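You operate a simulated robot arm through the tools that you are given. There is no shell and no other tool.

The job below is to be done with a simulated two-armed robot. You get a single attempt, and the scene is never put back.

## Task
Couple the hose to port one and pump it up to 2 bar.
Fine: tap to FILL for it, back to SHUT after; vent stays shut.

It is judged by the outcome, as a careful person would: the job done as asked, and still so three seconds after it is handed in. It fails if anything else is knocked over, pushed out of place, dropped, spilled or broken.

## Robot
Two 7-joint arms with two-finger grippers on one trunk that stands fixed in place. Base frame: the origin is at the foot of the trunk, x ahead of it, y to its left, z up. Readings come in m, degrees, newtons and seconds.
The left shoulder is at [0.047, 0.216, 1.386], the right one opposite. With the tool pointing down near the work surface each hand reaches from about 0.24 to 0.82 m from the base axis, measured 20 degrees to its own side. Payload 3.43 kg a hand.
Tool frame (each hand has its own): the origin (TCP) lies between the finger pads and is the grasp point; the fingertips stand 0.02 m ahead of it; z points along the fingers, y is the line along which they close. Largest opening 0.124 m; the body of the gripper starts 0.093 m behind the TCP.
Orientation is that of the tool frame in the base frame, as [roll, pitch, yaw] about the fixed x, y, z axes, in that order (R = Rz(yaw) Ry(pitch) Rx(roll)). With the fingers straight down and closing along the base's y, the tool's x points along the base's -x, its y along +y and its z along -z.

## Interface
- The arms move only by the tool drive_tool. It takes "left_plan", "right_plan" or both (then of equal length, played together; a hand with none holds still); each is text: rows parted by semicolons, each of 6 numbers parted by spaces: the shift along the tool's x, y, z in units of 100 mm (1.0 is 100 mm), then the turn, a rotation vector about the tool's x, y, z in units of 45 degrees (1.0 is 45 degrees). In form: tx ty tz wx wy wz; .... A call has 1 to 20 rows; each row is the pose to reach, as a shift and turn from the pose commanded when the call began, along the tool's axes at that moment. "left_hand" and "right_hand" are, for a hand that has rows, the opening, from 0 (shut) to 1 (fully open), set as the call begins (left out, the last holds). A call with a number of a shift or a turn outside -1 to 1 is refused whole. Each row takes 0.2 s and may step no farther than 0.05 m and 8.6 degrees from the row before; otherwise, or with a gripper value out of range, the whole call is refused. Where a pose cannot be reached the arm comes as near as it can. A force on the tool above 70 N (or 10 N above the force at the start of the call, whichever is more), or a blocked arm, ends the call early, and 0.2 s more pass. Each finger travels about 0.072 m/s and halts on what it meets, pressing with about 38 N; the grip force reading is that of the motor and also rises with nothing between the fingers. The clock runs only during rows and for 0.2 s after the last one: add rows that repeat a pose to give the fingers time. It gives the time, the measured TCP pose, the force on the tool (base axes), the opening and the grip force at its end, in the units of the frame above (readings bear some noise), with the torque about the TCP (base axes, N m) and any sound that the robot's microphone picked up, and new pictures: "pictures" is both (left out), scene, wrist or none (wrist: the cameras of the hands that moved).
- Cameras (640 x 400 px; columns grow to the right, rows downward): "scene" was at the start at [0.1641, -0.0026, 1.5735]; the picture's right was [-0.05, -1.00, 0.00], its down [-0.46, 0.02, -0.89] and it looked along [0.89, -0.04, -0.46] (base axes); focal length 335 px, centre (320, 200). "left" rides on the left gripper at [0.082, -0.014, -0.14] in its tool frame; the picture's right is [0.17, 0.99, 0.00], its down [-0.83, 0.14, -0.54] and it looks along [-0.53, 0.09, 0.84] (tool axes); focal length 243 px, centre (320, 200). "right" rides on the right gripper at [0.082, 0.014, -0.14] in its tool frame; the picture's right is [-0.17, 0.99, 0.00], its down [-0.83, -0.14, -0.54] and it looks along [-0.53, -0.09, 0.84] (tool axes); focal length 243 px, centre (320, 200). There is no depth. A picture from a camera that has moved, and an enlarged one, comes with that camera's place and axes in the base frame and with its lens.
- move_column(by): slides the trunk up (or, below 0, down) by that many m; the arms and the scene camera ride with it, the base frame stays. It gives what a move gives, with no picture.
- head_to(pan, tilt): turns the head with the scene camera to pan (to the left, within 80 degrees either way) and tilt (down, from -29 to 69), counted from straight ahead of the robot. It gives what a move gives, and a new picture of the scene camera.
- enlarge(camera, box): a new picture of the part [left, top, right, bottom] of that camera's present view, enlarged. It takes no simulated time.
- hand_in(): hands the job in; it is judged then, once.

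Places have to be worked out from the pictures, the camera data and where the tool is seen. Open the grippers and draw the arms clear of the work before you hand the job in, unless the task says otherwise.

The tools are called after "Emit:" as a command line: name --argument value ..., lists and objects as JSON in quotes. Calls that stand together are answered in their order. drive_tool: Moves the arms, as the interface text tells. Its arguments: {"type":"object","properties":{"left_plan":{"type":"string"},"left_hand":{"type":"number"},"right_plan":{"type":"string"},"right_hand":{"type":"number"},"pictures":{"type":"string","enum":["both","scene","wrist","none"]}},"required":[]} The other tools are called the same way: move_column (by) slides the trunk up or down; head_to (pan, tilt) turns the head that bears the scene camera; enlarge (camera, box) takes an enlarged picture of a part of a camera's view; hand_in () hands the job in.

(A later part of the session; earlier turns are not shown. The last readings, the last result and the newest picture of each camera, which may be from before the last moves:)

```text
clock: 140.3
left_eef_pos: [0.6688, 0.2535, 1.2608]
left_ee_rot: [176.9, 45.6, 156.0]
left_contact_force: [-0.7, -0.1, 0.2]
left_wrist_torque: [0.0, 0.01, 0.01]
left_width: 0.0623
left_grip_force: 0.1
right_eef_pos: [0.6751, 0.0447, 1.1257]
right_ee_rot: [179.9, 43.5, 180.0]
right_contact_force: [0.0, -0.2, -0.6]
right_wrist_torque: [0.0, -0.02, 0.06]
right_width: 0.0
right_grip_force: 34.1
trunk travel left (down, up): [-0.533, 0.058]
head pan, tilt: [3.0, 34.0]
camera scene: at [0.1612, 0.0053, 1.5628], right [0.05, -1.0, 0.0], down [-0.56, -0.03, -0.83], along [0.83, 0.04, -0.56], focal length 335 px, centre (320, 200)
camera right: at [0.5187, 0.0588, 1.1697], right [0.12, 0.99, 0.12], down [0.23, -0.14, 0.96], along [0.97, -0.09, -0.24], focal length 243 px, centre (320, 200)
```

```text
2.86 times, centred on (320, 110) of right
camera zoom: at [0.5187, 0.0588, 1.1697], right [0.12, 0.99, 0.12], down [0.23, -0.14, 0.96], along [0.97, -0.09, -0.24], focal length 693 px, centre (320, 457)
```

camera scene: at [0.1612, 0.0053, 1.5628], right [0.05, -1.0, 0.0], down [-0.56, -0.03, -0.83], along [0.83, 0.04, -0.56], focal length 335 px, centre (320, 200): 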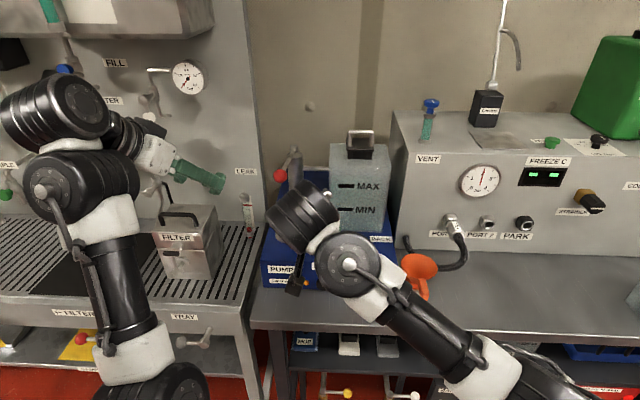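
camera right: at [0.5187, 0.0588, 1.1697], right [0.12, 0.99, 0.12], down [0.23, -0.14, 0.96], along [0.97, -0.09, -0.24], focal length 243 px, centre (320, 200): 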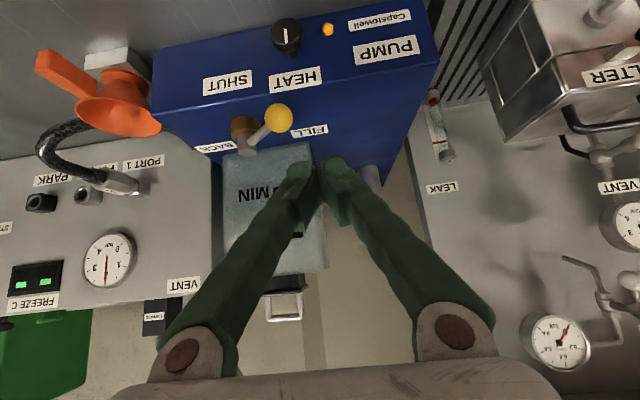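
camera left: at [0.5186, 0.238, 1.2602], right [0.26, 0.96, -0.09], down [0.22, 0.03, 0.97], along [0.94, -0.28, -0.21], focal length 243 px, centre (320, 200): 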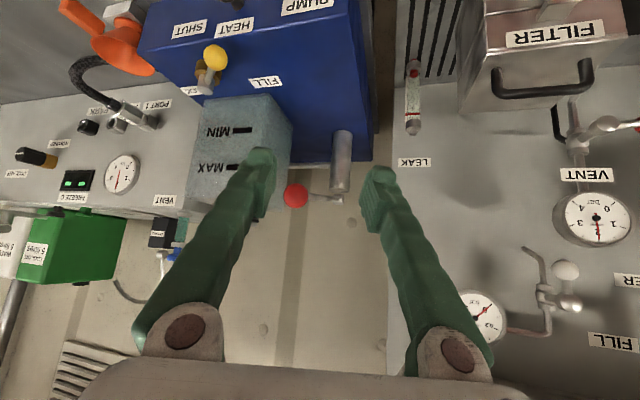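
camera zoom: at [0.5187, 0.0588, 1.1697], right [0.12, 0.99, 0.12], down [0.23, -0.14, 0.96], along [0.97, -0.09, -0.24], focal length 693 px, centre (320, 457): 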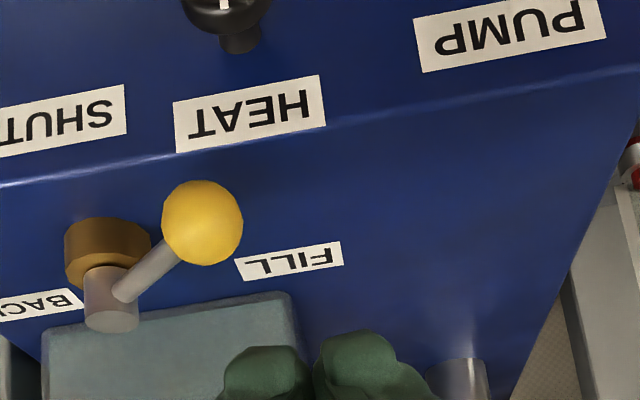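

The ball is at ≈[0.749, 0.003, 1.014]. I'll lower the closed fingers to its left side, in two steps.

Emit:
drive_tool --right_plan "0.1 0.05 0.32 0 0 0; 0.195 0.05 0.642 0 0 0; 0.195 0.05 0.642 0 0 0" --pictures "none"

Emit:
drive_tool --right_plan "0.07 0 0.26 0 0 0; 0.14 0 0.525 0 0 0; 0.14 0 0.525 0 0 0" --pictures "both"

Emit:
enlarge --camera "right" --box '[220, 80, 420, 220]'

Emit:
enlarge --camera "scene" --box '[280, 180, 400, 280]'

```text
clock: 141.1
left_eef_pos: [0.6681, 0.2525, 1.2611]
left_ee_rot: [177.2, 45.5, 155.9]
left_contact_force: [-0.9, 0.4, 0.4]
left_wrist_torque: [0.03, -0.04, -0.02]
left_width: 0.0621
left_grip_force: 0.1
right_eef_pos: [0.7036, 0.0502, 1.0634]
right_ee_rot: [-179.9, 43.5, 180.0]
right_contact_force: [-0.4, -0.6, 0.2]
right_wrist_torque: [-0.03, 0.0, 0.04]
right_width: 0.0002
right_grip_force: 34.4
trunk travel left (down, up): [-0.533, 0.058]
head pan, tilt: [3.0, 34.0]
```

```text
clock: 141.9
left_eef_pos: [0.6696, 0.2544, 1.2608]
left_ee_rot: [176.9, 45.5, 155.9]
left_contact_force: [0.6, -0.3, 0.5]
left_wrist_torque: [0.02, 0.02, 0.01]
left_width: 0.0621
left_grip_force: 0.0
right_eef_pos: [0.7322, 0.0489, 1.0183]
right_ee_rot: [179.9, 43.6, 179.9]
right_contact_force: [-0.1, 0.7, -1.0]
right_wrist_torque: [-0.01, -0.02, -0.04]
right_width: 0.0001
right_grip_force: 34.4
trunk travel left (down, up): [-0.533, 0.058]
head pan, tilt: [3.0, 34.0]
camera scene: at [0.1609, 0.006, 1.5628], right [0.05, -1.0, 0.0], down [-0.56, -0.03, -0.83], along [0.83, 0.04, -0.56], focal length 335 px, centre (320, 200)
camera right: at [0.5755, 0.0622, 1.0626], right [0.12, 0.99, 0.11], down [0.23, -0.14, 0.96], along [0.97, -0.09, -0.24], focal length 243 px, centre (320, 200)
```

scene: 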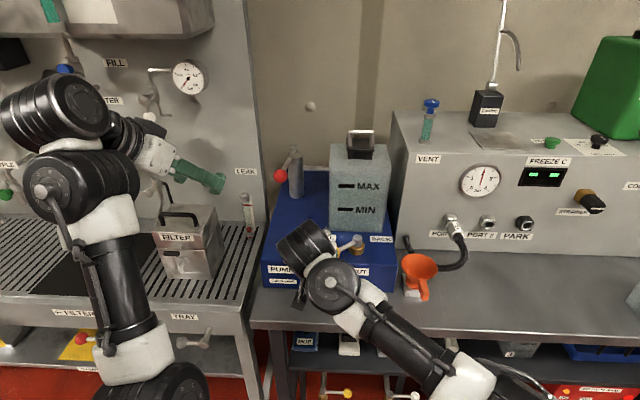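
right: 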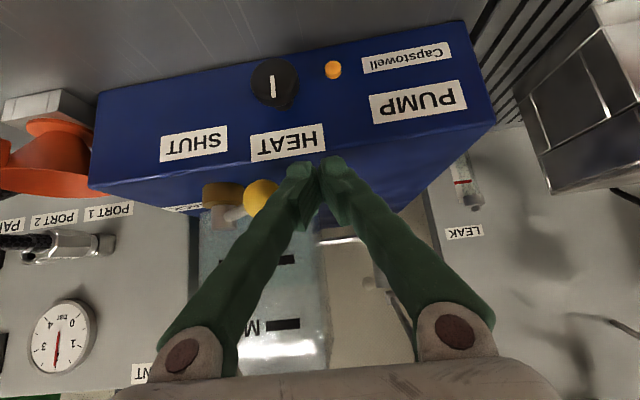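

```text
2.86 times, centred on (320, 150) of right
camera zoom: at [0.5755, 0.0622, 1.0626], right [0.12, 0.99, 0.11], down [0.23, -0.14, 0.96], along [0.97, -0.09, -0.24], focal length 693 px, centre (320, 343)
```

zoom: 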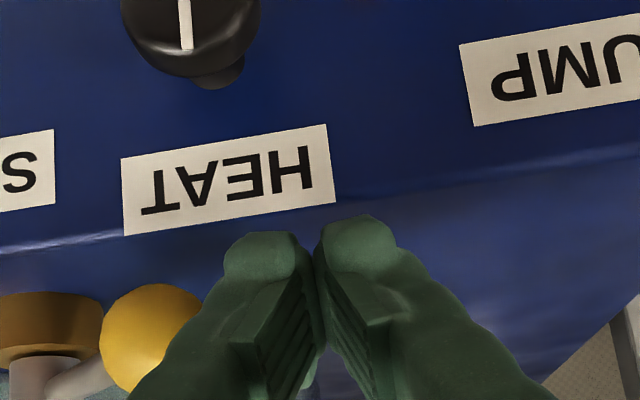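

```text
4.00 times, centred on (340, 230) of scene
camera zoom: at [0.1609, 0.006, 1.5628], right [0.05, -1.0, 0.0], down [-0.56, -0.03, -0.83], along [0.83, 0.04, -0.56], focal length 1339 px, centre (240, 80)
```

zoom: 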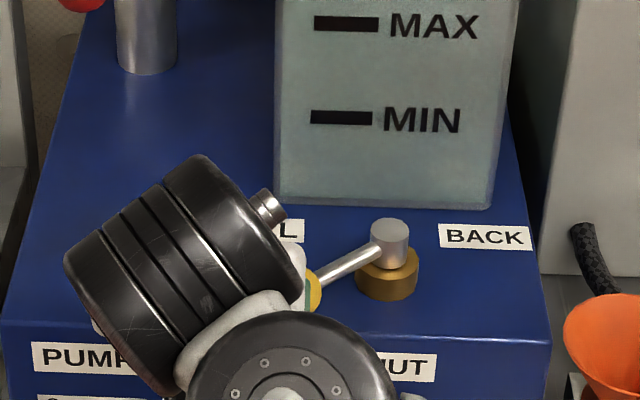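

The closed fingers are just left of the ball. I'll sweep along -y to turn the lever back toward SHUT, stopping a little short to check.

Emit:
drive_tool --right_plan "0 -0.1 0 0 0 0; 0 -0.2 0 0 0 0; 0 -0.3 0 0 0 0; 0 -0.4 0 0 0 0; 0 -0.5 0 0 0 0; 0 -0.58 0 0 0 0; 0 -0.58 0 0 0 0" --pictures "both"

Emit:
enlarge --camera "right" --box '[220, 80, 420, 220]'

Emit:
enlarge --camera "scene" --box '[300, 190, 420, 290]'

```text
clock: 143.2
left_eef_pos: [0.6688, 0.2535, 1.2631]
left_ee_rot: [176.6, 45.5, 155.6]
left_contact_force: [0.8, -1.0, 0.2]
left_wrist_torque: [0.05, 0.04, 0.04]
left_width: 0.0621
left_grip_force: 0.1
right_eef_pos: [0.7232, 0.0202, 1.0232]
right_ee_rot: [179.3, 43.7, -178.5]
right_contact_force: [-27.4, 25.2, 11.0]
right_wrist_torque: [-0.01, -0.03, -0.12]
right_width: 0.0
right_grip_force: 34.6
trunk travel left (down, up): [-0.533, 0.058]
head pan, tilt: [3.0, 34.0]
stopped in row 6 (right hand): the force on the tool passed its limit at 72 N (the readings are from after the stop); the commanded pose is now the measured one
camera scene: at [0.16, 0.005, 1.5633], right [0.05, -1.0, 0.0], down [-0.56, -0.03, -0.83], along [0.83, 0.04, -0.56], focal length 335 px, centre (320, 200)
camera right: at [0.5667, 0.0269, 1.0674], right [0.09, 0.99, 0.12], down [0.23, -0.14, 0.96], along [0.97, -0.05, -0.24], focal length 243 px, centre (320, 200)
```

scene: 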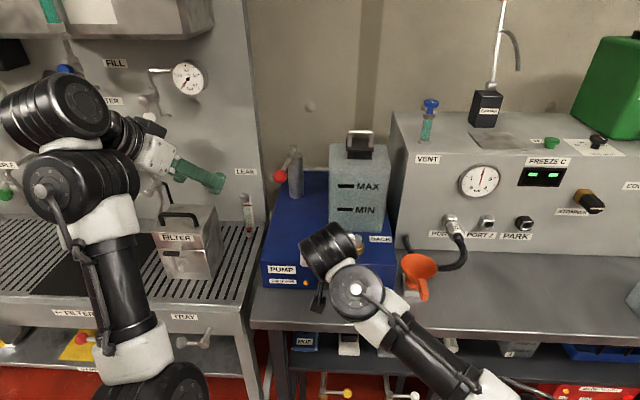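
right: 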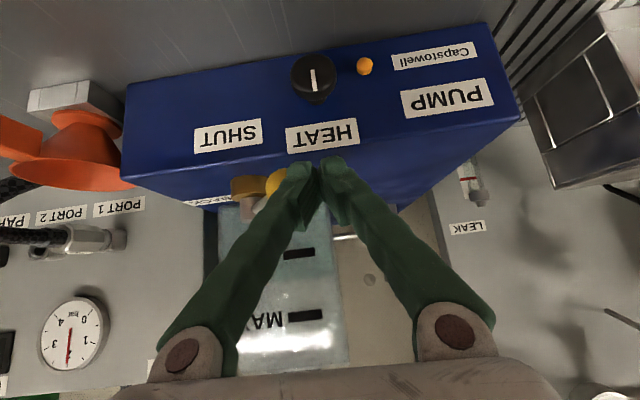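

```text
2.86 times, centred on (320, 150) of right
camera zoom: at [0.5667, 0.0269, 1.0674], right [0.09, 0.99, 0.12], down [0.23, -0.14, 0.96], along [0.97, -0.05, -0.24], focal length 693 px, centre (320, 343)
```

zoom: 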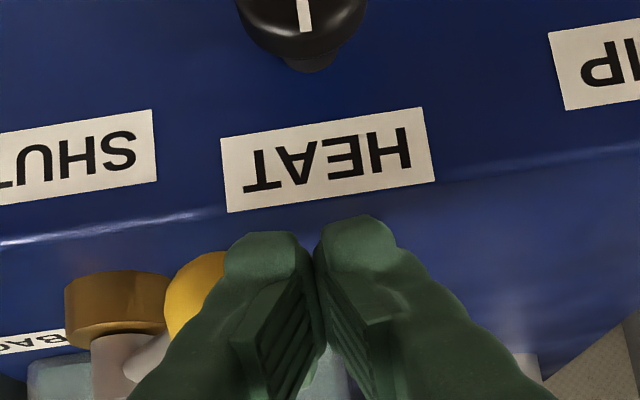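

```text
4.00 times, centred on (360, 240) of scene
camera zoom: at [0.16, 0.005, 1.5633], right [0.05, -1.0, 0.0], down [-0.56, -0.03, -0.83], along [0.83, 0.04, -0.56], focal length 1339 px, centre (160, 40)
```

zoom: 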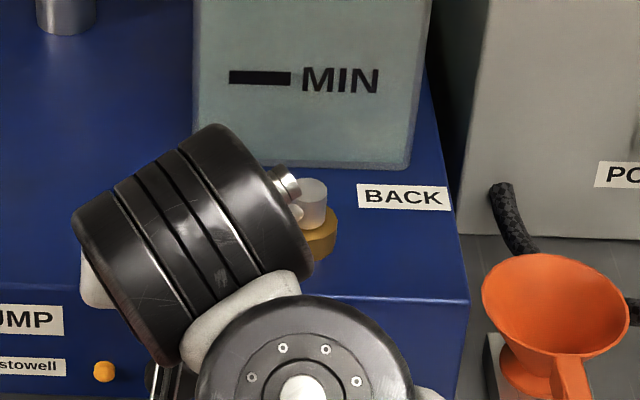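

The contact point was on the wrong side of the ball, so I was pushing it toward the stem rather than around it. I'll back off to +y, move further forward so the fingers sit behind-left of the ball, and then follow the arc.

Emit:
drive_tool --right_plan "0 0.15 0 0 0 0; 0 0.31 0 0 0 0; -0.164 0.31 0.191 0 0 0; -0.334 0.31 0.374 0 0 0; -0.334 0.31 0.374 0 0 0" --pictures "both"

Emit:
enlarge --camera "right" --box '[200, 100, 400, 240]'

Emit:
enlarge --camera "left" --box '[100, 0, 340, 160]'

```text
clock: 144.4
left_eef_pos: [0.6676, 0.2543, 1.2609]
left_ee_rot: [177.0, 45.5, 155.9]
left_contact_force: [-0.6, 0.4, 0.3]
left_wrist_torque: [0.02, -0.01, 0.0]
left_width: 0.062
left_grip_force: 0.0
right_eef_pos: [0.7764, 0.0432, 1.016]
right_ee_rot: [179.7, 43.4, -179.0]
right_contact_force: [0.4, 1.6, 0.5]
right_wrist_torque: [-0.02, -0.02, -0.06]
right_width: 0.0
right_grip_force: 34.3
trunk travel left (down, up): [-0.533, 0.058]
head pan, tilt: [3.0, 34.0]
camera scene: at [0.1601, 0.0064, 1.5629], right [0.05, -1.0, 0.0], down [-0.56, -0.03, -0.83], along [0.83, 0.04, -0.56], focal length 335 px, centre (320, 200)
camera right: at [0.6198, 0.0533, 1.0604], right [0.1, 0.99, 0.12], down [0.23, -0.14, 0.96], along [0.97, -0.07, -0.24], focal length 243 px, centre (320, 200)
```

scene: 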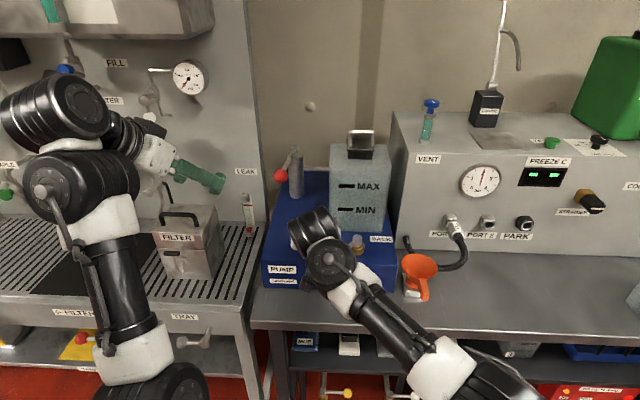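
right: 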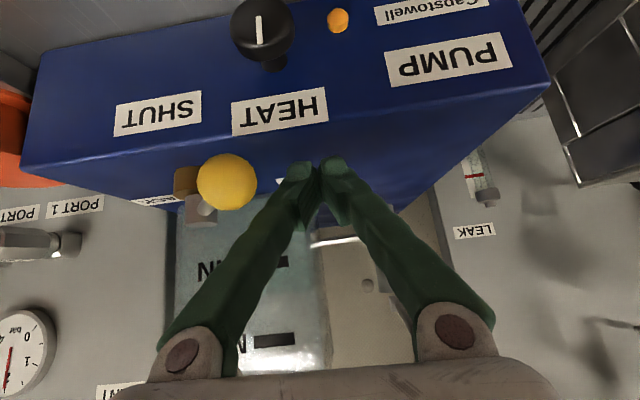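

```text
2.86 times, centred on (300, 170) of right
camera zoom: at [0.6198, 0.0533, 1.0604], right [0.1, 0.99, 0.12], down [0.23, -0.14, 0.96], along [0.97, -0.07, -0.24], focal length 693 px, centre (377, 286)
```

zoom: 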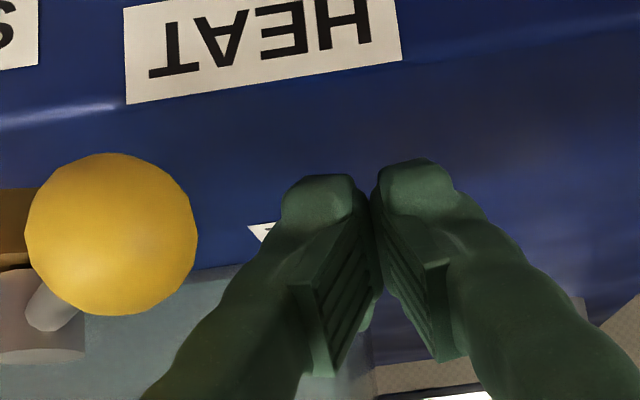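

```text
2.50 times, centred on (220, 80) of left
camera zoom: at [0.5161, 0.2985, 1.3016], right [0.26, 0.96, -0.08], down [0.22, 0.02, 0.97], along [0.94, -0.27, -0.21], focal length 606 px, centre (570, 500)
```

zoom: 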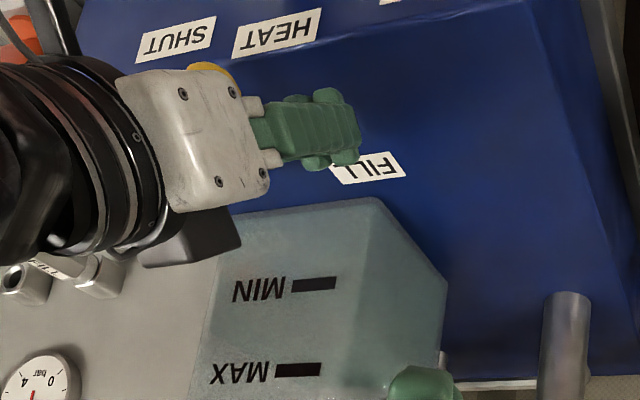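

The lever has already moved back to about 42°. Now I'll follow the arc from behind the ball, down to about 10° short of SHUT, and check.

Emit:
drive_tool --right_plan "0.054 -0.115 -0.051 0 0 0; 0.108 -0.229 -0.102 0 0 0; 0.163 -0.268 -0.154 0 0 0; 0.218 -0.307 -0.206 0 0 0; 0.255 -0.35 -0.241 0 0 0; 0.291 -0.392 -0.276 0 0 0; 0.325 -0.444 -0.308 0 0 0; 0.358 -0.495 -0.339 0 0 0; 0.358 -0.495 -0.339 0 0 0" --pictures "both"

Emit:
enlarge --camera "right" --box '[200, 100, 400, 240]'

Emit:
enlarge --camera "left" --box '[60, 0, 300, 160]'

```text
clock: 146.4
left_eef_pos: [0.6694, 0.2541, 1.261]
left_ee_rot: [177.0, 45.4, 155.9]
left_contact_force: [-0.1, -0.7, 0.4]
left_wrist_torque: [0.01, -0.03, 0.01]
left_width: 0.0617
left_grip_force: 0.0
right_eef_pos: [0.7276, -0.0064, 1.0131]
right_ee_rot: [179.8, 43.6, -179.0]
right_contact_force: [0.1, -0.1, -0.6]
right_wrist_torque: [0.0, -0.03, -0.02]
right_width: 0.0001
right_grip_force: 34.6
trunk travel left (down, up): [-0.533, 0.058]
head pan, tilt: [3.0, 34.0]
camera scene: at [0.1613, 0.0065, 1.5628], right [0.05, -1.0, 0.0], down [-0.56, -0.03, -0.83], along [0.83, 0.04, -0.56], focal length 335 px, centre (320, 200)
camera right: at [0.5718, 0.0028, 1.0583], right [0.1, 0.99, 0.12], down [0.23, -0.14, 0.96], along [0.97, -0.07, -0.25], focal length 243 px, centre (320, 200)
```

scene: 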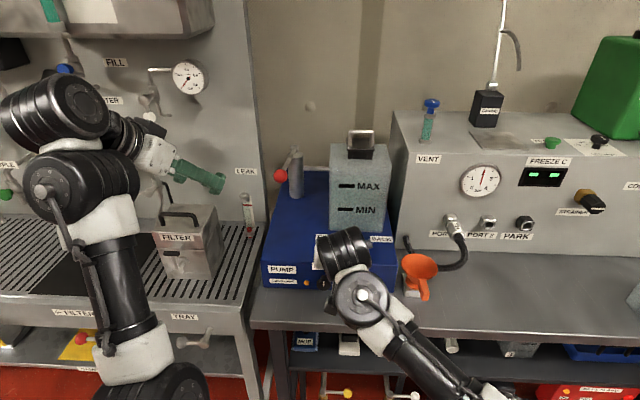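
right: 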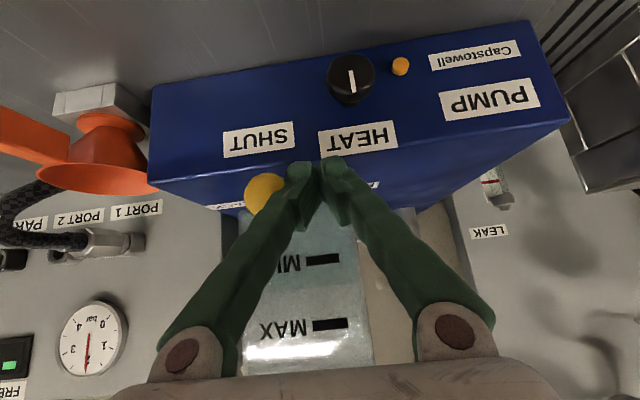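

```text
2.86 times, centred on (300, 170) of right
camera zoom: at [0.5718, 0.0028, 1.0583], right [0.1, 0.99, 0.12], down [0.23, -0.14, 0.96], along [0.97, -0.07, -0.25], focal length 693 px, centre (377, 286)
```

zoom: 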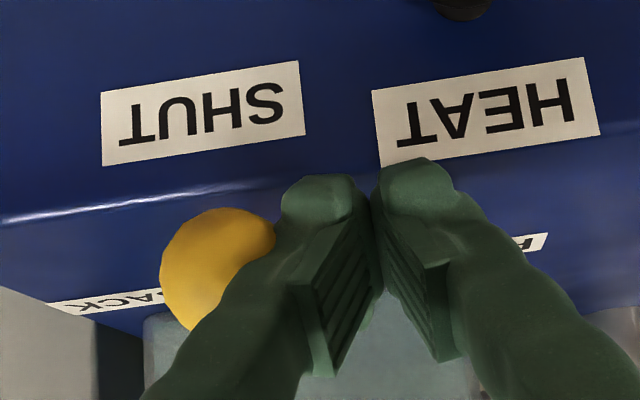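

```text
2.50 times, centred on (180, 80) of left
camera zoom: at [0.5171, 0.2986, 1.3011], right [0.26, 0.96, -0.08], down [0.22, 0.02, 0.97], along [0.94, -0.27, -0.21], focal length 606 px, centre (670, 500)
```

zoom: 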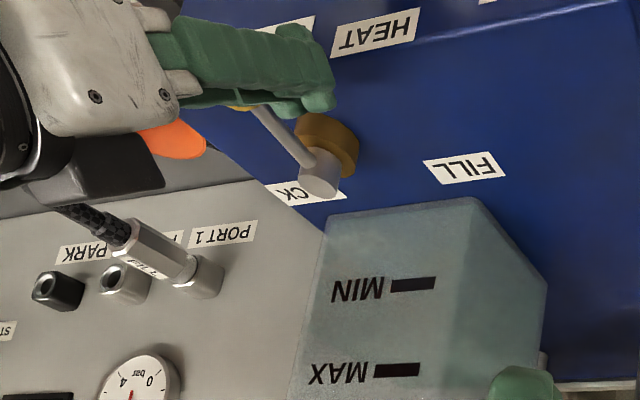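

The lever follows nicely and is now ~10° from SHUT. I'll push the last 12 mm.

Emit:
drive_tool --right_plan "0.014 -0.04 -0.013 0 0 0; 0.027 -0.08 -0.026 0 0 0; 0.041 -0.118 -0.039 0 0 0; 0.041 -0.118 -0.039 0 0 0" --pictures "none"

Emit:
enlarge --camera "right" --box '[200, 100, 400, 240]'

Emit:
enlarge --camera "left" --box '[60, 0, 300, 160]'

```text
clock: 147.4
left_eef_pos: [0.6706, 0.2537, 1.2612]
left_ee_rot: [176.9, 45.4, 155.9]
left_contact_force: [-0.5, 1.3, 0.3]
left_wrist_torque: [-0.03, 0.0, 0.02]
left_width: 0.0623
left_grip_force: 0.1
right_eef_pos: [0.7245, -0.0206, 1.015]
right_ee_rot: [179.7, 43.5, -179.1]
right_contact_force: [0.8, 0.2, -0.2]
right_wrist_torque: [0.01, 0.0, 0.0]
right_width: 0.0
right_grip_force: 34.6
trunk travel left (down, up): [-0.533, 0.058]
head pan, tilt: [3.0, 34.0]
```

```text
2.86 times, centred on (300, 170) of right
camera zoom: at [0.5671, -0.0094, 1.0593], right [0.1, 0.99, 0.12], down [0.23, -0.14, 0.96], along [0.97, -0.07, -0.25], focal length 693 px, centre (377, 286)
```

zoom: 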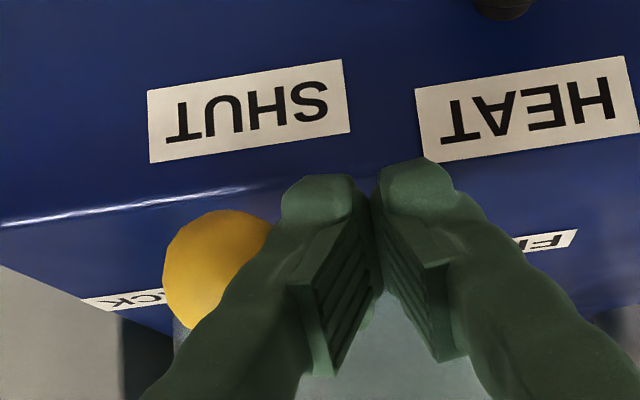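

```text
2.50 times, centred on (180, 80) of left
camera zoom: at [0.517, 0.2985, 1.3012], right [0.26, 0.96, -0.08], down [0.22, 0.02, 0.97], along [0.94, -0.27, -0.21], focal length 606 px, centre (670, 500)
```

zoom: 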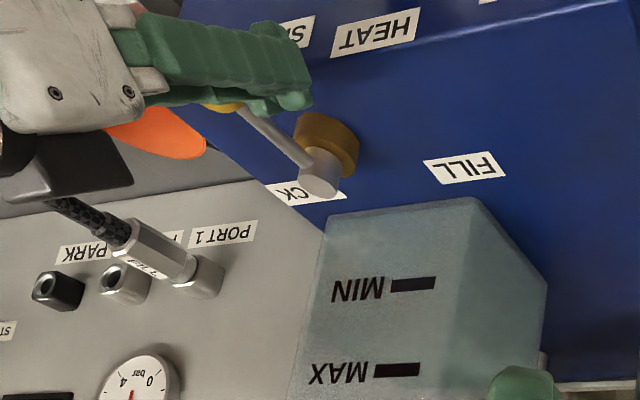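

Now I'll move off to +y and back up out of the way, then compare the lever with its original SHUT picture.

Emit:
drive_tool --right_plan "0 0.12 0 0 0 0; 0 0.25 0 0 0 0; 0 0.25 -0.3 0 0 0; 0 0.25 -0.6 0 0 0; 0 0.25 -0.95 0 0 0; 0 0.25 -0.95 0 0 0" --pictures "none"

Emit:
drive_tool --right_plan "0 -0.3 -0.3 0 0 0; 0 -0.6 -0.6 0 0 0; 0 -1 -0.8 0 0 0; 0 -1 -0.8 0 0 0" --pictures "none"

Emit:
drive_tool --right_plan "0 -0.3 0 0 0 0; 0 -0.6 0 0 0 0; 0 -1 0 0 0 0; 0 -1 0 0 0 0" --pictures "none"

Emit:
head_to --pan -2.6 --tilt 27.2

Emit:
enlarge --camera "scene" --box '[220, 250, 380, 350]'

```text
clock: 148.8
left_eef_pos: [0.6698, 0.2532, 1.2618]
left_ee_rot: [176.8, 45.4, 155.9]
left_contact_force: [0.9, -0.3, 0.9]
left_wrist_torque: [0.0, -0.01, -0.03]
left_width: 0.062
left_grip_force: 0.2
right_eef_pos: [0.6566, 0.0064, 1.0839]
right_ee_rot: [179.7, 43.4, -179.2]
right_contact_force: [-0.8, -0.2, 0.8]
right_wrist_torque: [-0.02, -0.01, -0.02]
right_width: 0.0
right_grip_force: 34.4
trunk travel left (down, up): [-0.533, 0.058]
head pan, tilt: [3.0, 34.0]
```

```text
clock: 149.8
left_eef_pos: [0.6696, 0.2543, 1.2624]
left_ee_rot: [176.9, 45.4, 156.0]
left_contact_force: [0.4, 0.0, 0.2]
left_wrist_torque: [-0.05, 0.0, -0.01]
left_width: 0.0623
left_grip_force: 0.0
right_eef_pos: [0.6028, -0.0957, 1.1421]
right_ee_rot: [179.8, 43.5, -179.1]
right_contact_force: [0.7, 0.6, -0.4]
right_wrist_torque: [0.02, -0.01, 0.02]
right_width: 0.0001
right_grip_force: 34.2
trunk travel left (down, up): [-0.533, 0.058]
head pan, tilt: [3.0, 34.0]
```

```text
clock: 150.8
left_eef_pos: [0.6684, 0.2556, 1.2601]
left_ee_rot: [176.9, 45.5, 155.8]
left_contact_force: [-0.9, 0.9, -0.7]
left_wrist_torque: [0.0, -0.01, -0.01]
left_width: 0.0619
left_grip_force: 0.1
right_eef_pos: [0.607, -0.1962, 1.1416]
right_ee_rot: [179.8, 43.5, -179.0]
right_contact_force: [-0.4, 0.0, 0.1]
right_wrist_torque: [0.01, 0.0, -0.01]
right_width: 0.0001
right_grip_force: 34.6
trunk travel left (down, up): [-0.533, 0.058]
head pan, tilt: [3.0, 34.0]
```

```text
clock: 151.4
left_eef_pos: [0.6687, 0.2549, 1.2616]
left_ee_rot: [176.8, 45.4, 155.9]
left_contact_force: [0.5, -0.4, -0.1]
left_wrist_torque: [0.03, -0.04, 0.02]
left_width: 0.062
left_grip_force: 0.1
right_eef_pos: [0.6054, -0.196, 1.1403]
right_ee_rot: [179.8, 43.5, -179.1]
right_contact_force: [-0.3, 0.0, -0.3]
right_wrist_torque: [-0.01, 0.02, 0.01]
right_width: 0.0
right_grip_force: 34.7
trunk travel left (down, up): [-0.533, 0.058]
head pan, tilt: [-2.6, 27.2]
camera scene: at [0.1642, -0.0024, 1.5734], right [-0.04, -1.0, 0.0], down [-0.46, 0.02, -0.89], along [0.89, -0.04, -0.46], focal length 335 px, centre (320, 200)
```

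scene: 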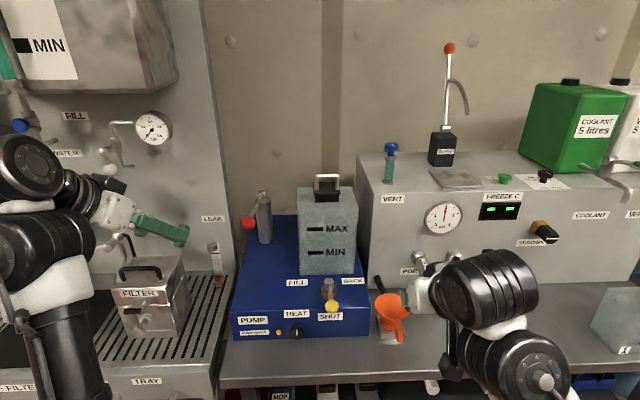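

```text
4.00 times, centred on (300, 300) of scene
camera zoom: at [0.1642, -0.0024, 1.5734], right [-0.04, -1.0, 0.0], down [-0.46, 0.02, -0.89], along [0.89, -0.04, -0.46], focal length 1339 px, centre (400, -200)
```

zoom: 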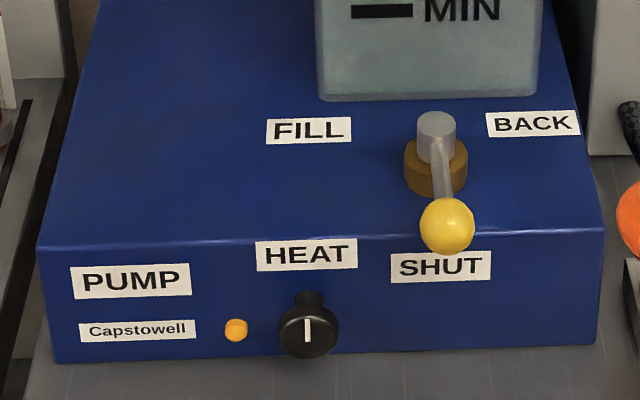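

The lever is back at its SHUT position, within about 1° of the original picture. Let me check the gauge and the coupling.

Emit:
enlarge --camera "scene" --box '[370, 190, 530, 290]'

Emit:
drive_tool --right_plan "-0.1 -0.15 -0.25 0 0 0; -0.2 -0.3 -0.5 0 0 0; -0.3 -0.45 -0.75 0 0 0; -0.4 -0.6 -1 0 0 0; -0.4 -0.6 -1 0 0 0" --right_hand 0.8 --pictures "none"

Emit:
drive_tool --right_plan "-0.25 0 -0.25 0 0 0; -0.5 0 -0.5 0 0 0; -0.75 0 -0.6 0 0 0; -1 0 -0.6 0 0 0; -1 0 -0.6 0 0 0" --pictures "both"

Emit:
enlarge --camera "scene" --box '[370, 190, 530, 290]'

```text
4.00 times, centred on (450, 240) of scene
camera zoom: at [0.1642, -0.0024, 1.5734], right [-0.04, -1.0, 0.0], down [-0.46, 0.02, -0.89], along [0.89, -0.04, -0.46], focal length 1339 px, centre (-200, 40)
```

zoom: 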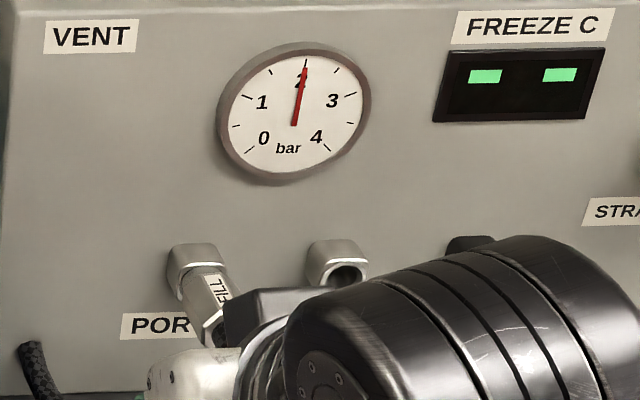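

```text
clock: 152.6
left_eef_pos: [0.6687, 0.2534, 1.2611]
left_ee_rot: [176.9, 45.3, 155.9]
left_contact_force: [-0.6, 0.1, 0.4]
left_wrist_torque: [0.01, -0.07, 0.0]
left_width: 0.062
left_grip_force: 0.1
right_eef_pos: [0.5834, -0.232, 1.1996]
right_ee_rot: [179.7, 43.5, -179.2]
right_contact_force: [8.8, 7.6, -7.8]
right_wrist_torque: [-0.43, -0.81, -1.26]
right_width: 0.099
right_grip_force: 0.0
right hand out of reach, approached as far as the arm can: row 3, 4, 5
trunk travel left (down, up): [-0.533, 0.058]
head pan, tilt: [-2.6, 27.2]
```

```text
clock: 153.4
left_eef_pos: [0.6696, 0.255, 1.261]
left_ee_rot: [176.8, 45.5, 155.8]
left_contact_force: [0.3, -0.4, -0.4]
left_wrist_torque: [0.06, 0.03, -0.01]
left_width: 0.0623
left_grip_force: 0.1
right_eef_pos: [0.5925, -0.24, 1.2037]
right_ee_rot: [178.6, 43.8, 179.5]
right_contact_force: [10.4, 0.7, -3.6]
right_wrist_torque: [-0.11, 0.01, -0.29]
right_width: 0.0991
right_grip_force: 0.1
right hand out of reach, approached as far as the arm can: row 1, 2, 3
trunk travel left (down, up): [-0.533, 0.058]
head pan, tilt: [-2.6, 27.2]
stopped in row 3 (right hand): the force on the tool passed its limit at 103 N (the readings are from after the stop); the commanded pose is now the measured one
camera scene: at [0.1647, -0.0028, 1.5734], right [-0.05, -1.0, 0.0], down [-0.46, 0.02, -0.89], along [0.89, -0.04, -0.46], focal length 335 px, centre (320, 200)
camera right: at [0.4358, -0.2284, 1.2477], right [0.11, 0.98, 0.13], down [0.23, -0.15, 0.96], along [0.97, -0.08, -0.24], focal length 243 px, centre (320, 200)
```

scene: 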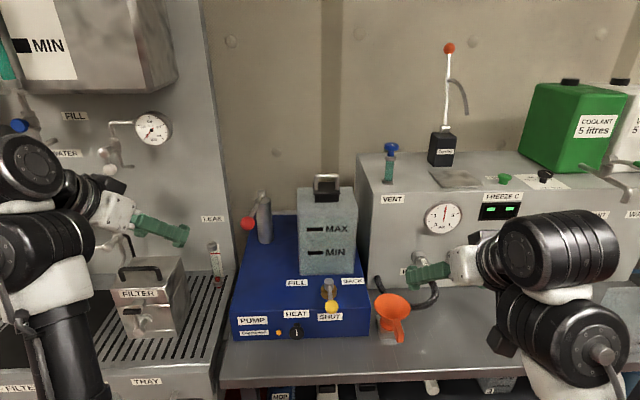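
right: 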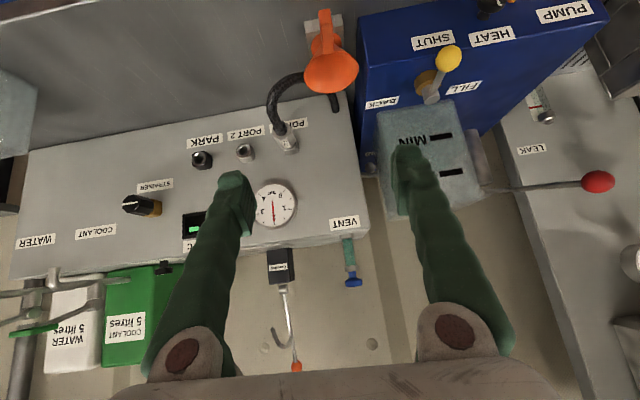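

```text
4.00 times, centred on (450, 240) of scene
camera zoom: at [0.1647, -0.0028, 1.5734], right [-0.05, -1.0, 0.0], down [-0.46, 0.02, -0.89], along [0.89, -0.04, -0.46], focal length 1339 px, centre (-200, 40)
```

zoom: 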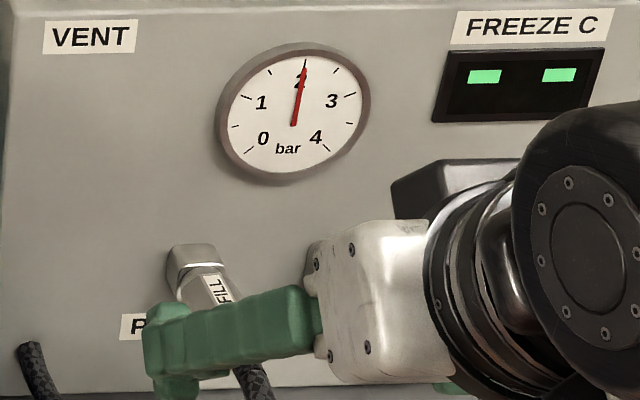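

The gauge holds at 2 bar. The right arm is touching its own forearm in this folded pose, so I'll move it forward and to the right first, the way it came in, before retracting.

Emit:
drive_tool --right_plan "-0.108 -0.3 0.104 0 0 0; -0.213 -0.65 0.066 0 0 0; -0.282 -1 -0.006 0 0 0; -0.282 -1 -0.006 0 0 0" --pictures "none"

Emit:
drive_tool --right_plan "-0.15 -0.2 -0.15 0 0 0; -0.3 -0.4 -0.3 0 0 0; -0.45 -0.6 -0.45 0 0 0; -0.45 -0.6 -0.45 0 0 0" --pictures "none"

```text
clock: 153.7
left_eef_pos: [0.6693, 0.2546, 1.261]
left_ee_rot: [176.7, 45.5, 155.8]
left_contact_force: [0.1, 0.6, 0.3]
left_wrist_torque: [-0.04, -0.01, -0.01]
left_width: 0.0619
left_grip_force: 0.1
right_eef_pos: [0.5982, -0.2535, 1.2038]
right_ee_rot: [177.7, 44.2, 178.2]
right_contact_force: [0.3, 1.4, -0.5]
right_wrist_torque: [-0.08, -0.13, -0.3]
right_width: 0.0989
right_grip_force: 0.1
trunk travel left (down, up): [-0.533, 0.058]
head pan, tilt: [-2.6, 27.2]
stopped in row 1 (right hand): the force on the tool passed its limit at 83 N (the readings are from after the stop); the commanded pose is now the measured one
```

```text
clock: 154.0
left_eef_pos: [0.6687, 0.2546, 1.2615]
left_ee_rot: [176.8, 45.4, 156.0]
left_contact_force: [0.4, 0.4, -0.2]
left_wrist_torque: [-0.03, 0.0, -0.03]
left_width: 0.0622
left_grip_force: 0.0
right_eef_pos: [0.6012, -0.259, 1.2154]
right_ee_rot: [176.8, 44.9, 176.6]
right_contact_force: [21.9, 5.3, -8.1]
right_wrist_torque: [-0.35, -0.28, -1.11]
right_width: 0.0993
right_grip_force: 0.1
right hand out of reach, approached as far as the arm can: row 1
trunk travel left (down, up): [-0.533, 0.058]
head pan, tilt: [-2.6, 27.2]
stopped in row 1 (right hand): the force on the tool passed its limit at 133 N (the readings are from after the stop); the commanded pose is now the measured one
```

Still folded on itself. I'll move it straight forward and down first, back to where it was free, then go right.

Emit:
drive_tool --right_plan "-0.04 0 0.14 0 0 0; -0.08 0 0.29 0 0 0; -0.12 0 0.43 0 0 0; -0.142 0 0.565 0 0 0; -0.142 0 0.565 0 0 0" --pictures "scene"

```text
clock: 155.2
left_eef_pos: [0.6686, 0.2539, 1.2608]
left_ee_rot: [176.7, 45.4, 155.8]
left_contact_force: [-0.4, -0.1, 0.1]
left_wrist_torque: [-0.01, 0.02, 0.01]
left_width: 0.0618
left_grip_force: 0.1
right_eef_pos: [0.6494, -0.2602, 1.1833]
right_ee_rot: [176.7, 44.8, 176.6]
right_contact_force: [-0.5, -1.1, 0.7]
right_wrist_torque: [0.0, 0.05, 0.01]
right_width: 0.0991
right_grip_force: 0.1
trunk travel left (down, up): [-0.533, 0.058]
head pan, tilt: [-2.6, 27.2]
camera scene: at [0.1639, -0.0026, 1.5735], right [-0.05, -1.0, 0.0], down [-0.46, 0.02, -0.89], along [0.89, -0.04, -0.46], focal length 335 px, centre (320, 200)
```

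scene: 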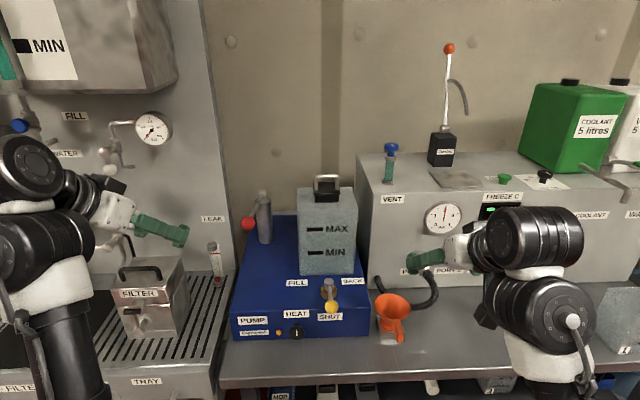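

Free again. Now to the right, along the way it came.

Emit:
drive_tool --right_plan "-0.04 -0.3 -0.02 0 0 0; -0.08 -0.6 -0.03 0 0 0; -0.12 -0.9 -0.05 0 0 0; -0.12 -0.9 -0.05 0 0 0" --pictures "none"

Emit:
drive_tool --right_plan "-0.04 -0.3 -0.02 0 0 0; -0.08 -0.6 -0.03 0 0 0; -0.12 -0.9 -0.05 0 0 0; -0.12 -0.9 -0.05 0 0 0" --pictures "none"

Emit:
drive_tool --right_plan "-0.15 -0.2 -0.15 0 0 0; -0.3 -0.4 -0.3 0 0 0; -0.3 -0.4 -0.3 0 0 0" --pictures "scene"

```text
clock: 156.2
left_eef_pos: [0.6686, 0.2548, 1.2601]
left_ee_rot: [176.8, 45.4, 155.8]
left_contact_force: [0.8, -0.5, -0.6]
left_wrist_torque: [0.01, -0.01, 0.01]
left_width: 0.062
left_grip_force: 0.1
right_eef_pos: [0.6559, -0.3504, 1.1921]
right_ee_rot: [176.7, 44.8, 176.7]
right_contact_force: [-0.1, 0.1, 0.2]
right_wrist_torque: [0.0, 0.0, -0.02]
right_width: 0.0992
right_grip_force: 0.0
trunk travel left (down, up): [-0.533, 0.058]
head pan, tilt: [-2.6, 27.2]
```

```text
clock: 157.2
left_eef_pos: [0.6688, 0.2562, 1.2606]
left_ee_rot: [176.9, 45.3, 155.7]
left_contact_force: [1.1, -0.9, -0.3]
left_wrist_torque: [0.01, -0.01, 0.0]
left_width: 0.0619
left_grip_force: 0.0
right_eef_pos: [0.6563, -0.4388, 1.203]
right_ee_rot: [176.6, 44.8, 176.7]
right_contact_force: [0.2, -0.3, 0.7]
right_wrist_torque: [0.02, 0.0, -0.02]
right_width: 0.0991
right_grip_force: 0.1
trunk travel left (down, up): [-0.533, 0.058]
head pan, tilt: [-2.6, 27.2]
```

```text
clock: 158.0
left_eef_pos: [0.6682, 0.2532, 1.2604]
left_ee_rot: [176.8, 45.4, 155.8]
left_contact_force: [0.4, 0.4, 0.4]
left_wrist_torque: [0.02, 0.01, 0.04]
left_width: 0.062
left_grip_force: 0.1
right_eef_pos: [0.6562, -0.481, 1.2411]
right_ee_rot: [176.7, 44.8, 176.7]
right_contact_force: [-0.5, 0.0, 0.1]
right_wrist_torque: [0.0, 0.0, 0.0]
right_width: 0.0993
right_grip_force: 0.2
trunk travel left (down, up): [-0.533, 0.058]
head pan, tilt: [-2.6, 27.2]
camera scene: at [0.1642, -0.0022, 1.5734], right [-0.05, -1.0, 0.0], down [-0.46, 0.02, -0.89], along [0.89, -0.04, -0.46], focal length 335 px, centre (320, 200)
```

scene: 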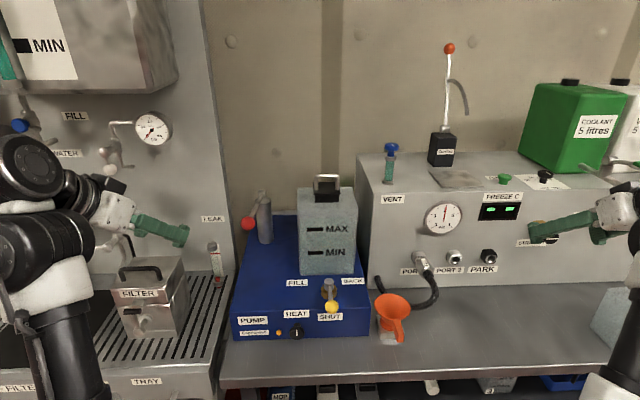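

Right hand is clear of everything. I'll raise it further while turning the tool downward, which also unfolds the arm.

Emit:
drive_tool --right_plan "-0.14 0 -0.14 0 0.125 0; -0.28 0 -0.28 0 0.25 0; -0.42 0 -0.42 0 0.375 0; -0.56 0 -0.56 0 0.5 0; -0.7 0 -0.7 0 0.5 0; -0.7 0 -0.7 0 0.5 0" --right_hand 1 --pictures "none"

Emit:
drive_tool --left_plan "-0.14 0 -0.14 0 0.125 0; -0.28 0 -0.28 0 0.25 0; -0.42 0 -0.42 0 0.375 0; -0.56 0 -0.56 0 0.5 0; -0.7 0 -0.7 0 0.5 0; -0.7 0 -0.7 0 0.5 0" --left_hand 1 --pictures "scene"

```text
clock: 158.7
left_eef_pos: [0.6696, 0.2549, 1.2615]
left_ee_rot: [176.8, 45.5, 155.8]
left_contact_force: [0.5, 1.2, 0.5]
left_wrist_torque: [-0.01, -0.02, 0.0]
left_width: 0.0622
left_grip_force: 0.0
right_eef_pos: [0.6578, -0.4825, 1.2535]
right_ee_rot: [177.3, 42.6, 177.4]
right_contact_force: [17.0, -14.5, -12.3]
right_wrist_torque: [0.71, -0.91, 2.11]
right_width: 0.1239
right_grip_force: 0.1
right hand out of reach, approached as far as the arm can: row 1, 2, 3
trunk travel left (down, up): [-0.533, 0.058]
head pan, tilt: [-2.6, 27.2]
stopped in row 3 (right hand): the force on the tool passed its limit at 73 N (the readings are from after the stop); the commanded pose is now the measured one
```

```text
clock: 159.4
left_eef_pos: [0.6642, 0.2451, 1.1836]
left_ee_rot: [176.2, 35.0, 154.8]
left_contact_force: [29.3, 8.8, -20.3]
left_wrist_torque: [-1.59, -0.75, -2.53]
left_width: 0.1243
left_grip_force: 0.1
left hand out of reach, approached as far as the arm can: row 1, 2, 3
right_eef_pos: [0.6593, -0.481, 1.2552]
right_ee_rot: [177.5, 42.6, 177.3]
right_contact_force: [10.5, -8.4, -8.3]
right_wrist_torque: [0.4, -0.78, 1.38]
right_width: 0.1241
right_grip_force: 0.0
trunk travel left (down, up): [-0.533, 0.058]
head pan, tilt: [-2.6, 27.2]
stopped in row 3 (left hand): the force on the tool passed its limit at 132 N (the readings are from after the stop); the commanded pose is now the measured one
camera scene: at [0.1656, -0.0016, 1.5733], right [-0.05, -1.0, 0.0], down [-0.46, 0.02, -0.89], along [0.89, -0.04, -0.46], focal length 335 px, centre (320, 200)
```

scene: 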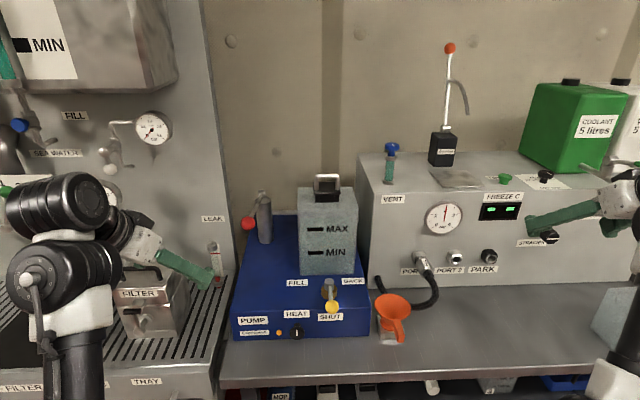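

Raising with rotation just folds the arms onto themselves, so I'll undo that. I'll ease both hands slightly forward with the earlier tilt until the forces are zero.

Emit:
drive_tool --left_plan "-0.05 0.03 0.04 0 -0.08 0; -0.111 0.063 0.078 0 -0.16 0; -0.18 0.11 0 0 -0.231 0; -0.248 0.154 -0.15 0 -0.231 0; -0.248 0.154 -0.15 0 -0.231 0" --right_plan "-0.03 0 0.1 0 0 0; -0.06 0 0.2 0 0 0; -0.09 0 0.3 0 0 0; -0.12 0 0.4 0 0 0; -0.12 0 0.4 0 0 0" --pictures "scene"

```text
clock: 160.6
left_eef_pos: [0.6773, 0.2545, 1.2047]
left_ee_rot: [174.4, 44.4, 152.9]
left_contact_force: [0.7, 0.0, 0.7]
left_wrist_torque: [-0.01, 0.01, -0.03]
left_width: 0.1239
left_grip_force: 0.1
right_eef_pos: [0.6939, -0.4824, 1.2337]
right_ee_rot: [177.4, 42.6, 177.3]
right_contact_force: [-0.1, 0.9, -0.7]
right_wrist_torque: [0.01, -0.01, 0.0]
right_width: 0.1239
right_grip_force: 0.1
trunk travel left (down, up): [-0.533, 0.058]
head pan, tilt: [-2.6, 27.2]
camera scene: at [0.164, -0.0027, 1.5735], right [-0.05, -1.0, 0.0], down [-0.46, 0.02, -0.89], along [0.89, -0.04, -0.46], focal length 335 px, centre (320, 200)
```

scene: 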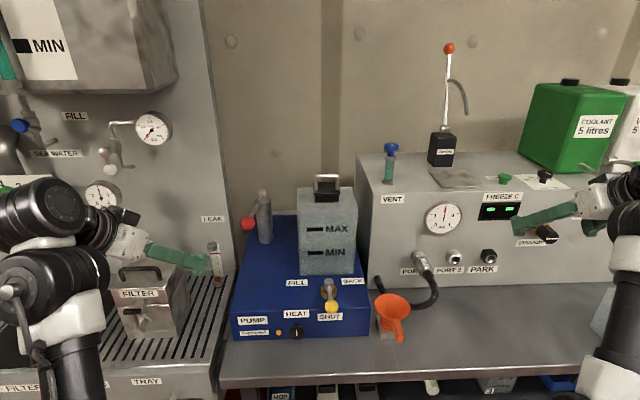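

Both hands are open, free and touching nothing. I'll raise the trunk 5 cm to lift both arms further clear, then make a final inspection.

Emit:
move_column --by 0.05

Emit:
enlarge --camera "scene" --box '[220, 200, 380, 350]'

Emit:
enlarge --camera "scene" --box '[360, 190, 530, 350]'

Emit:
enlarge --camera "scene" --box '[0, 180, 250, 400]'

```text
clock: 161.5
left_eef_pos: [0.6843, 0.2699, 1.2773]
left_ee_rot: [173.9, 46.2, 153.9]
left_contact_force: [0.5, -0.6, -0.7]
left_wrist_torque: [-0.02, -0.06, -0.01]
left_width: 0.1241
left_grip_force: 0.0
right_eef_pos: [0.6939, -0.4818, 1.2816]
right_ee_rot: [177.3, 42.3, 177.3]
right_contact_force: [-0.6, -0.2, 0.2]
right_wrist_torque: [0.0, -0.04, -0.01]
right_width: 0.124
right_grip_force: 0.0
trunk travel left (down, up): [-0.583, 0.008]
head pan, tilt: [-2.6, 27.2]
```

```text
2.67 times, centred on (300, 275) of scene
camera zoom: at [0.111, -0.0023, 1.628], right [-0.05, -1.0, 0.0], down [-0.46, 0.02, -0.89], along [0.89, -0.04, -0.46], focal length 893 px, centre (373, 0)
```

zoom: 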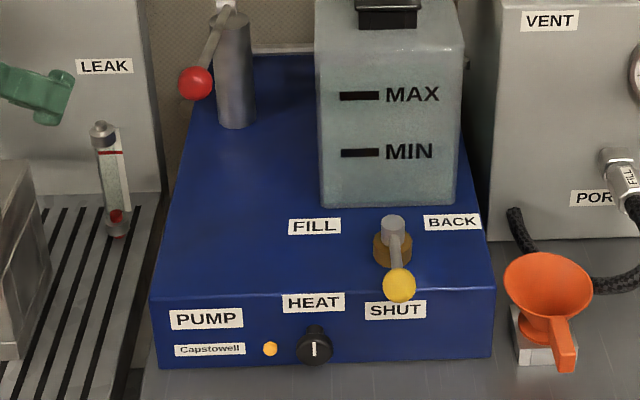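

```text
2.50 times, centred on (445, 270) of scene
camera zoom: at [0.111, -0.0023, 1.628], right [-0.05, -1.0, 0.0], down [-0.46, 0.02, -0.89], along [0.89, -0.04, -0.46], focal length 837 px, centre (8, 25)
```

zoom: 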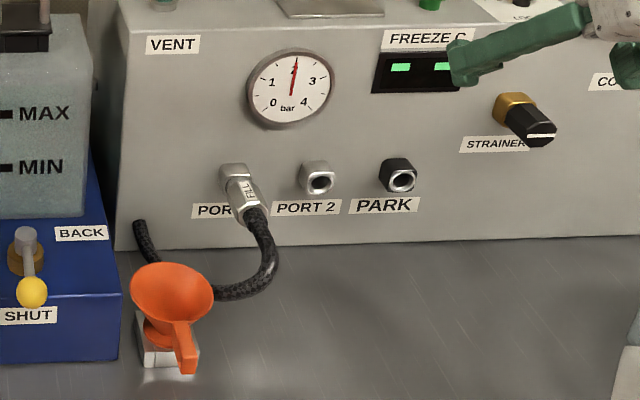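

```text
1.82 times, centred on (125, 290) of scene
camera zoom: at [0.111, -0.0023, 1.628], right [-0.05, -1.0, 0.0], down [-0.46, 0.02, -0.89], along [0.89, -0.04, -0.46], focal length 609 px, centre (674, 36)
```

zoom: 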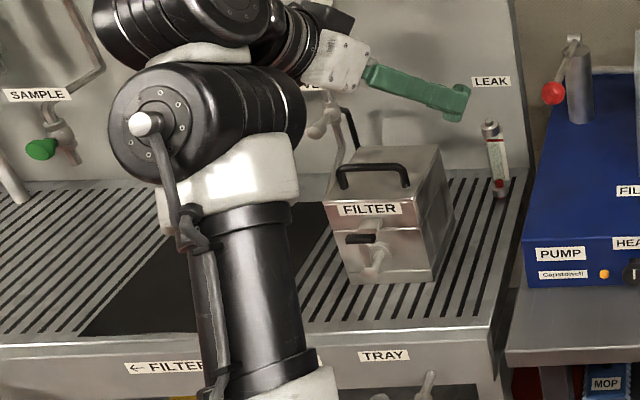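

Gauge 2 bar, tap at SHUT, hose in port 1, and funnel and filter in place. One last look to the right at the beakers and the vent.

Emit:
head_to --pan -30 --tilt 30

Emit:
enlarge --camera "scene" --box '[160, 90, 320, 260]'

```text
clock: 162.4
left_eef_pos: [0.6848, 0.2657, 1.2766]
left_ee_rot: [173.4, 46.1, 153.3]
left_contact_force: [-0.3, 0.3, 0.3]
left_wrist_torque: [-0.01, -0.01, 0.0]
left_width: 0.1242
left_grip_force: 0.2
right_eef_pos: [0.6934, -0.4828, 1.284]
right_ee_rot: [177.5, 42.5, 177.3]
right_contact_force: [-0.1, -0.1, 0.7]
right_wrist_torque: [0.0, -0.02, 0.0]
right_width: 0.1241
right_grip_force: 0.0
trunk travel left (down, up): [-0.583, 0.008]
head pan, tilt: [-30.0, 30.0]
camera scene: at [0.0962, -0.0435, 1.6239], right [-0.5, -0.87, 0.0], down [-0.43, 0.25, -0.87], along [0.75, -0.43, -0.5], focal length 335 px, centre (320, 200)
```

scene: 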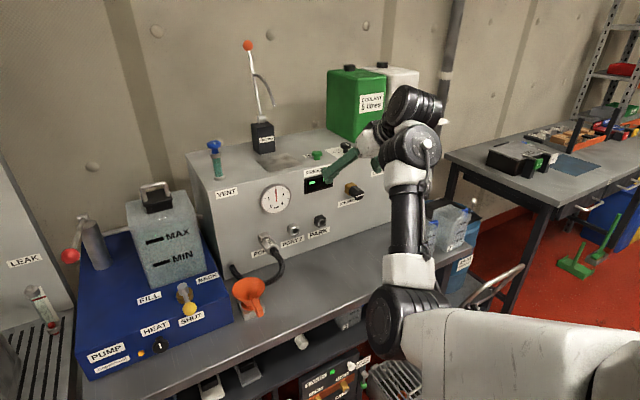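

```text
2.35 times, centred on (240, 175) of scene
camera zoom: at [0.0962, -0.0435, 1.6239], right [-0.5, -0.87, 0.0], down [-0.43, 0.25, -0.87], along [0.75, -0.43, -0.5], focal length 788 px, centre (508, 259)
```

zoom: 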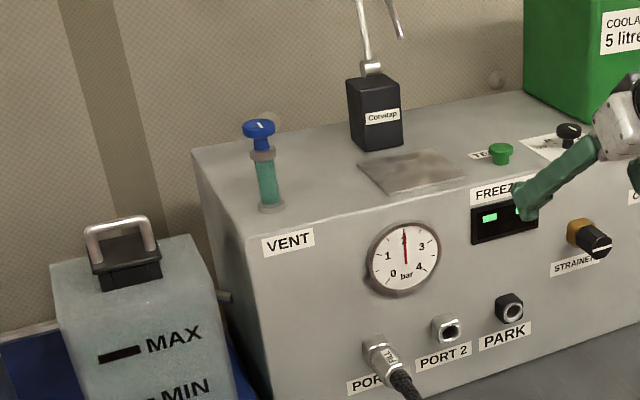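

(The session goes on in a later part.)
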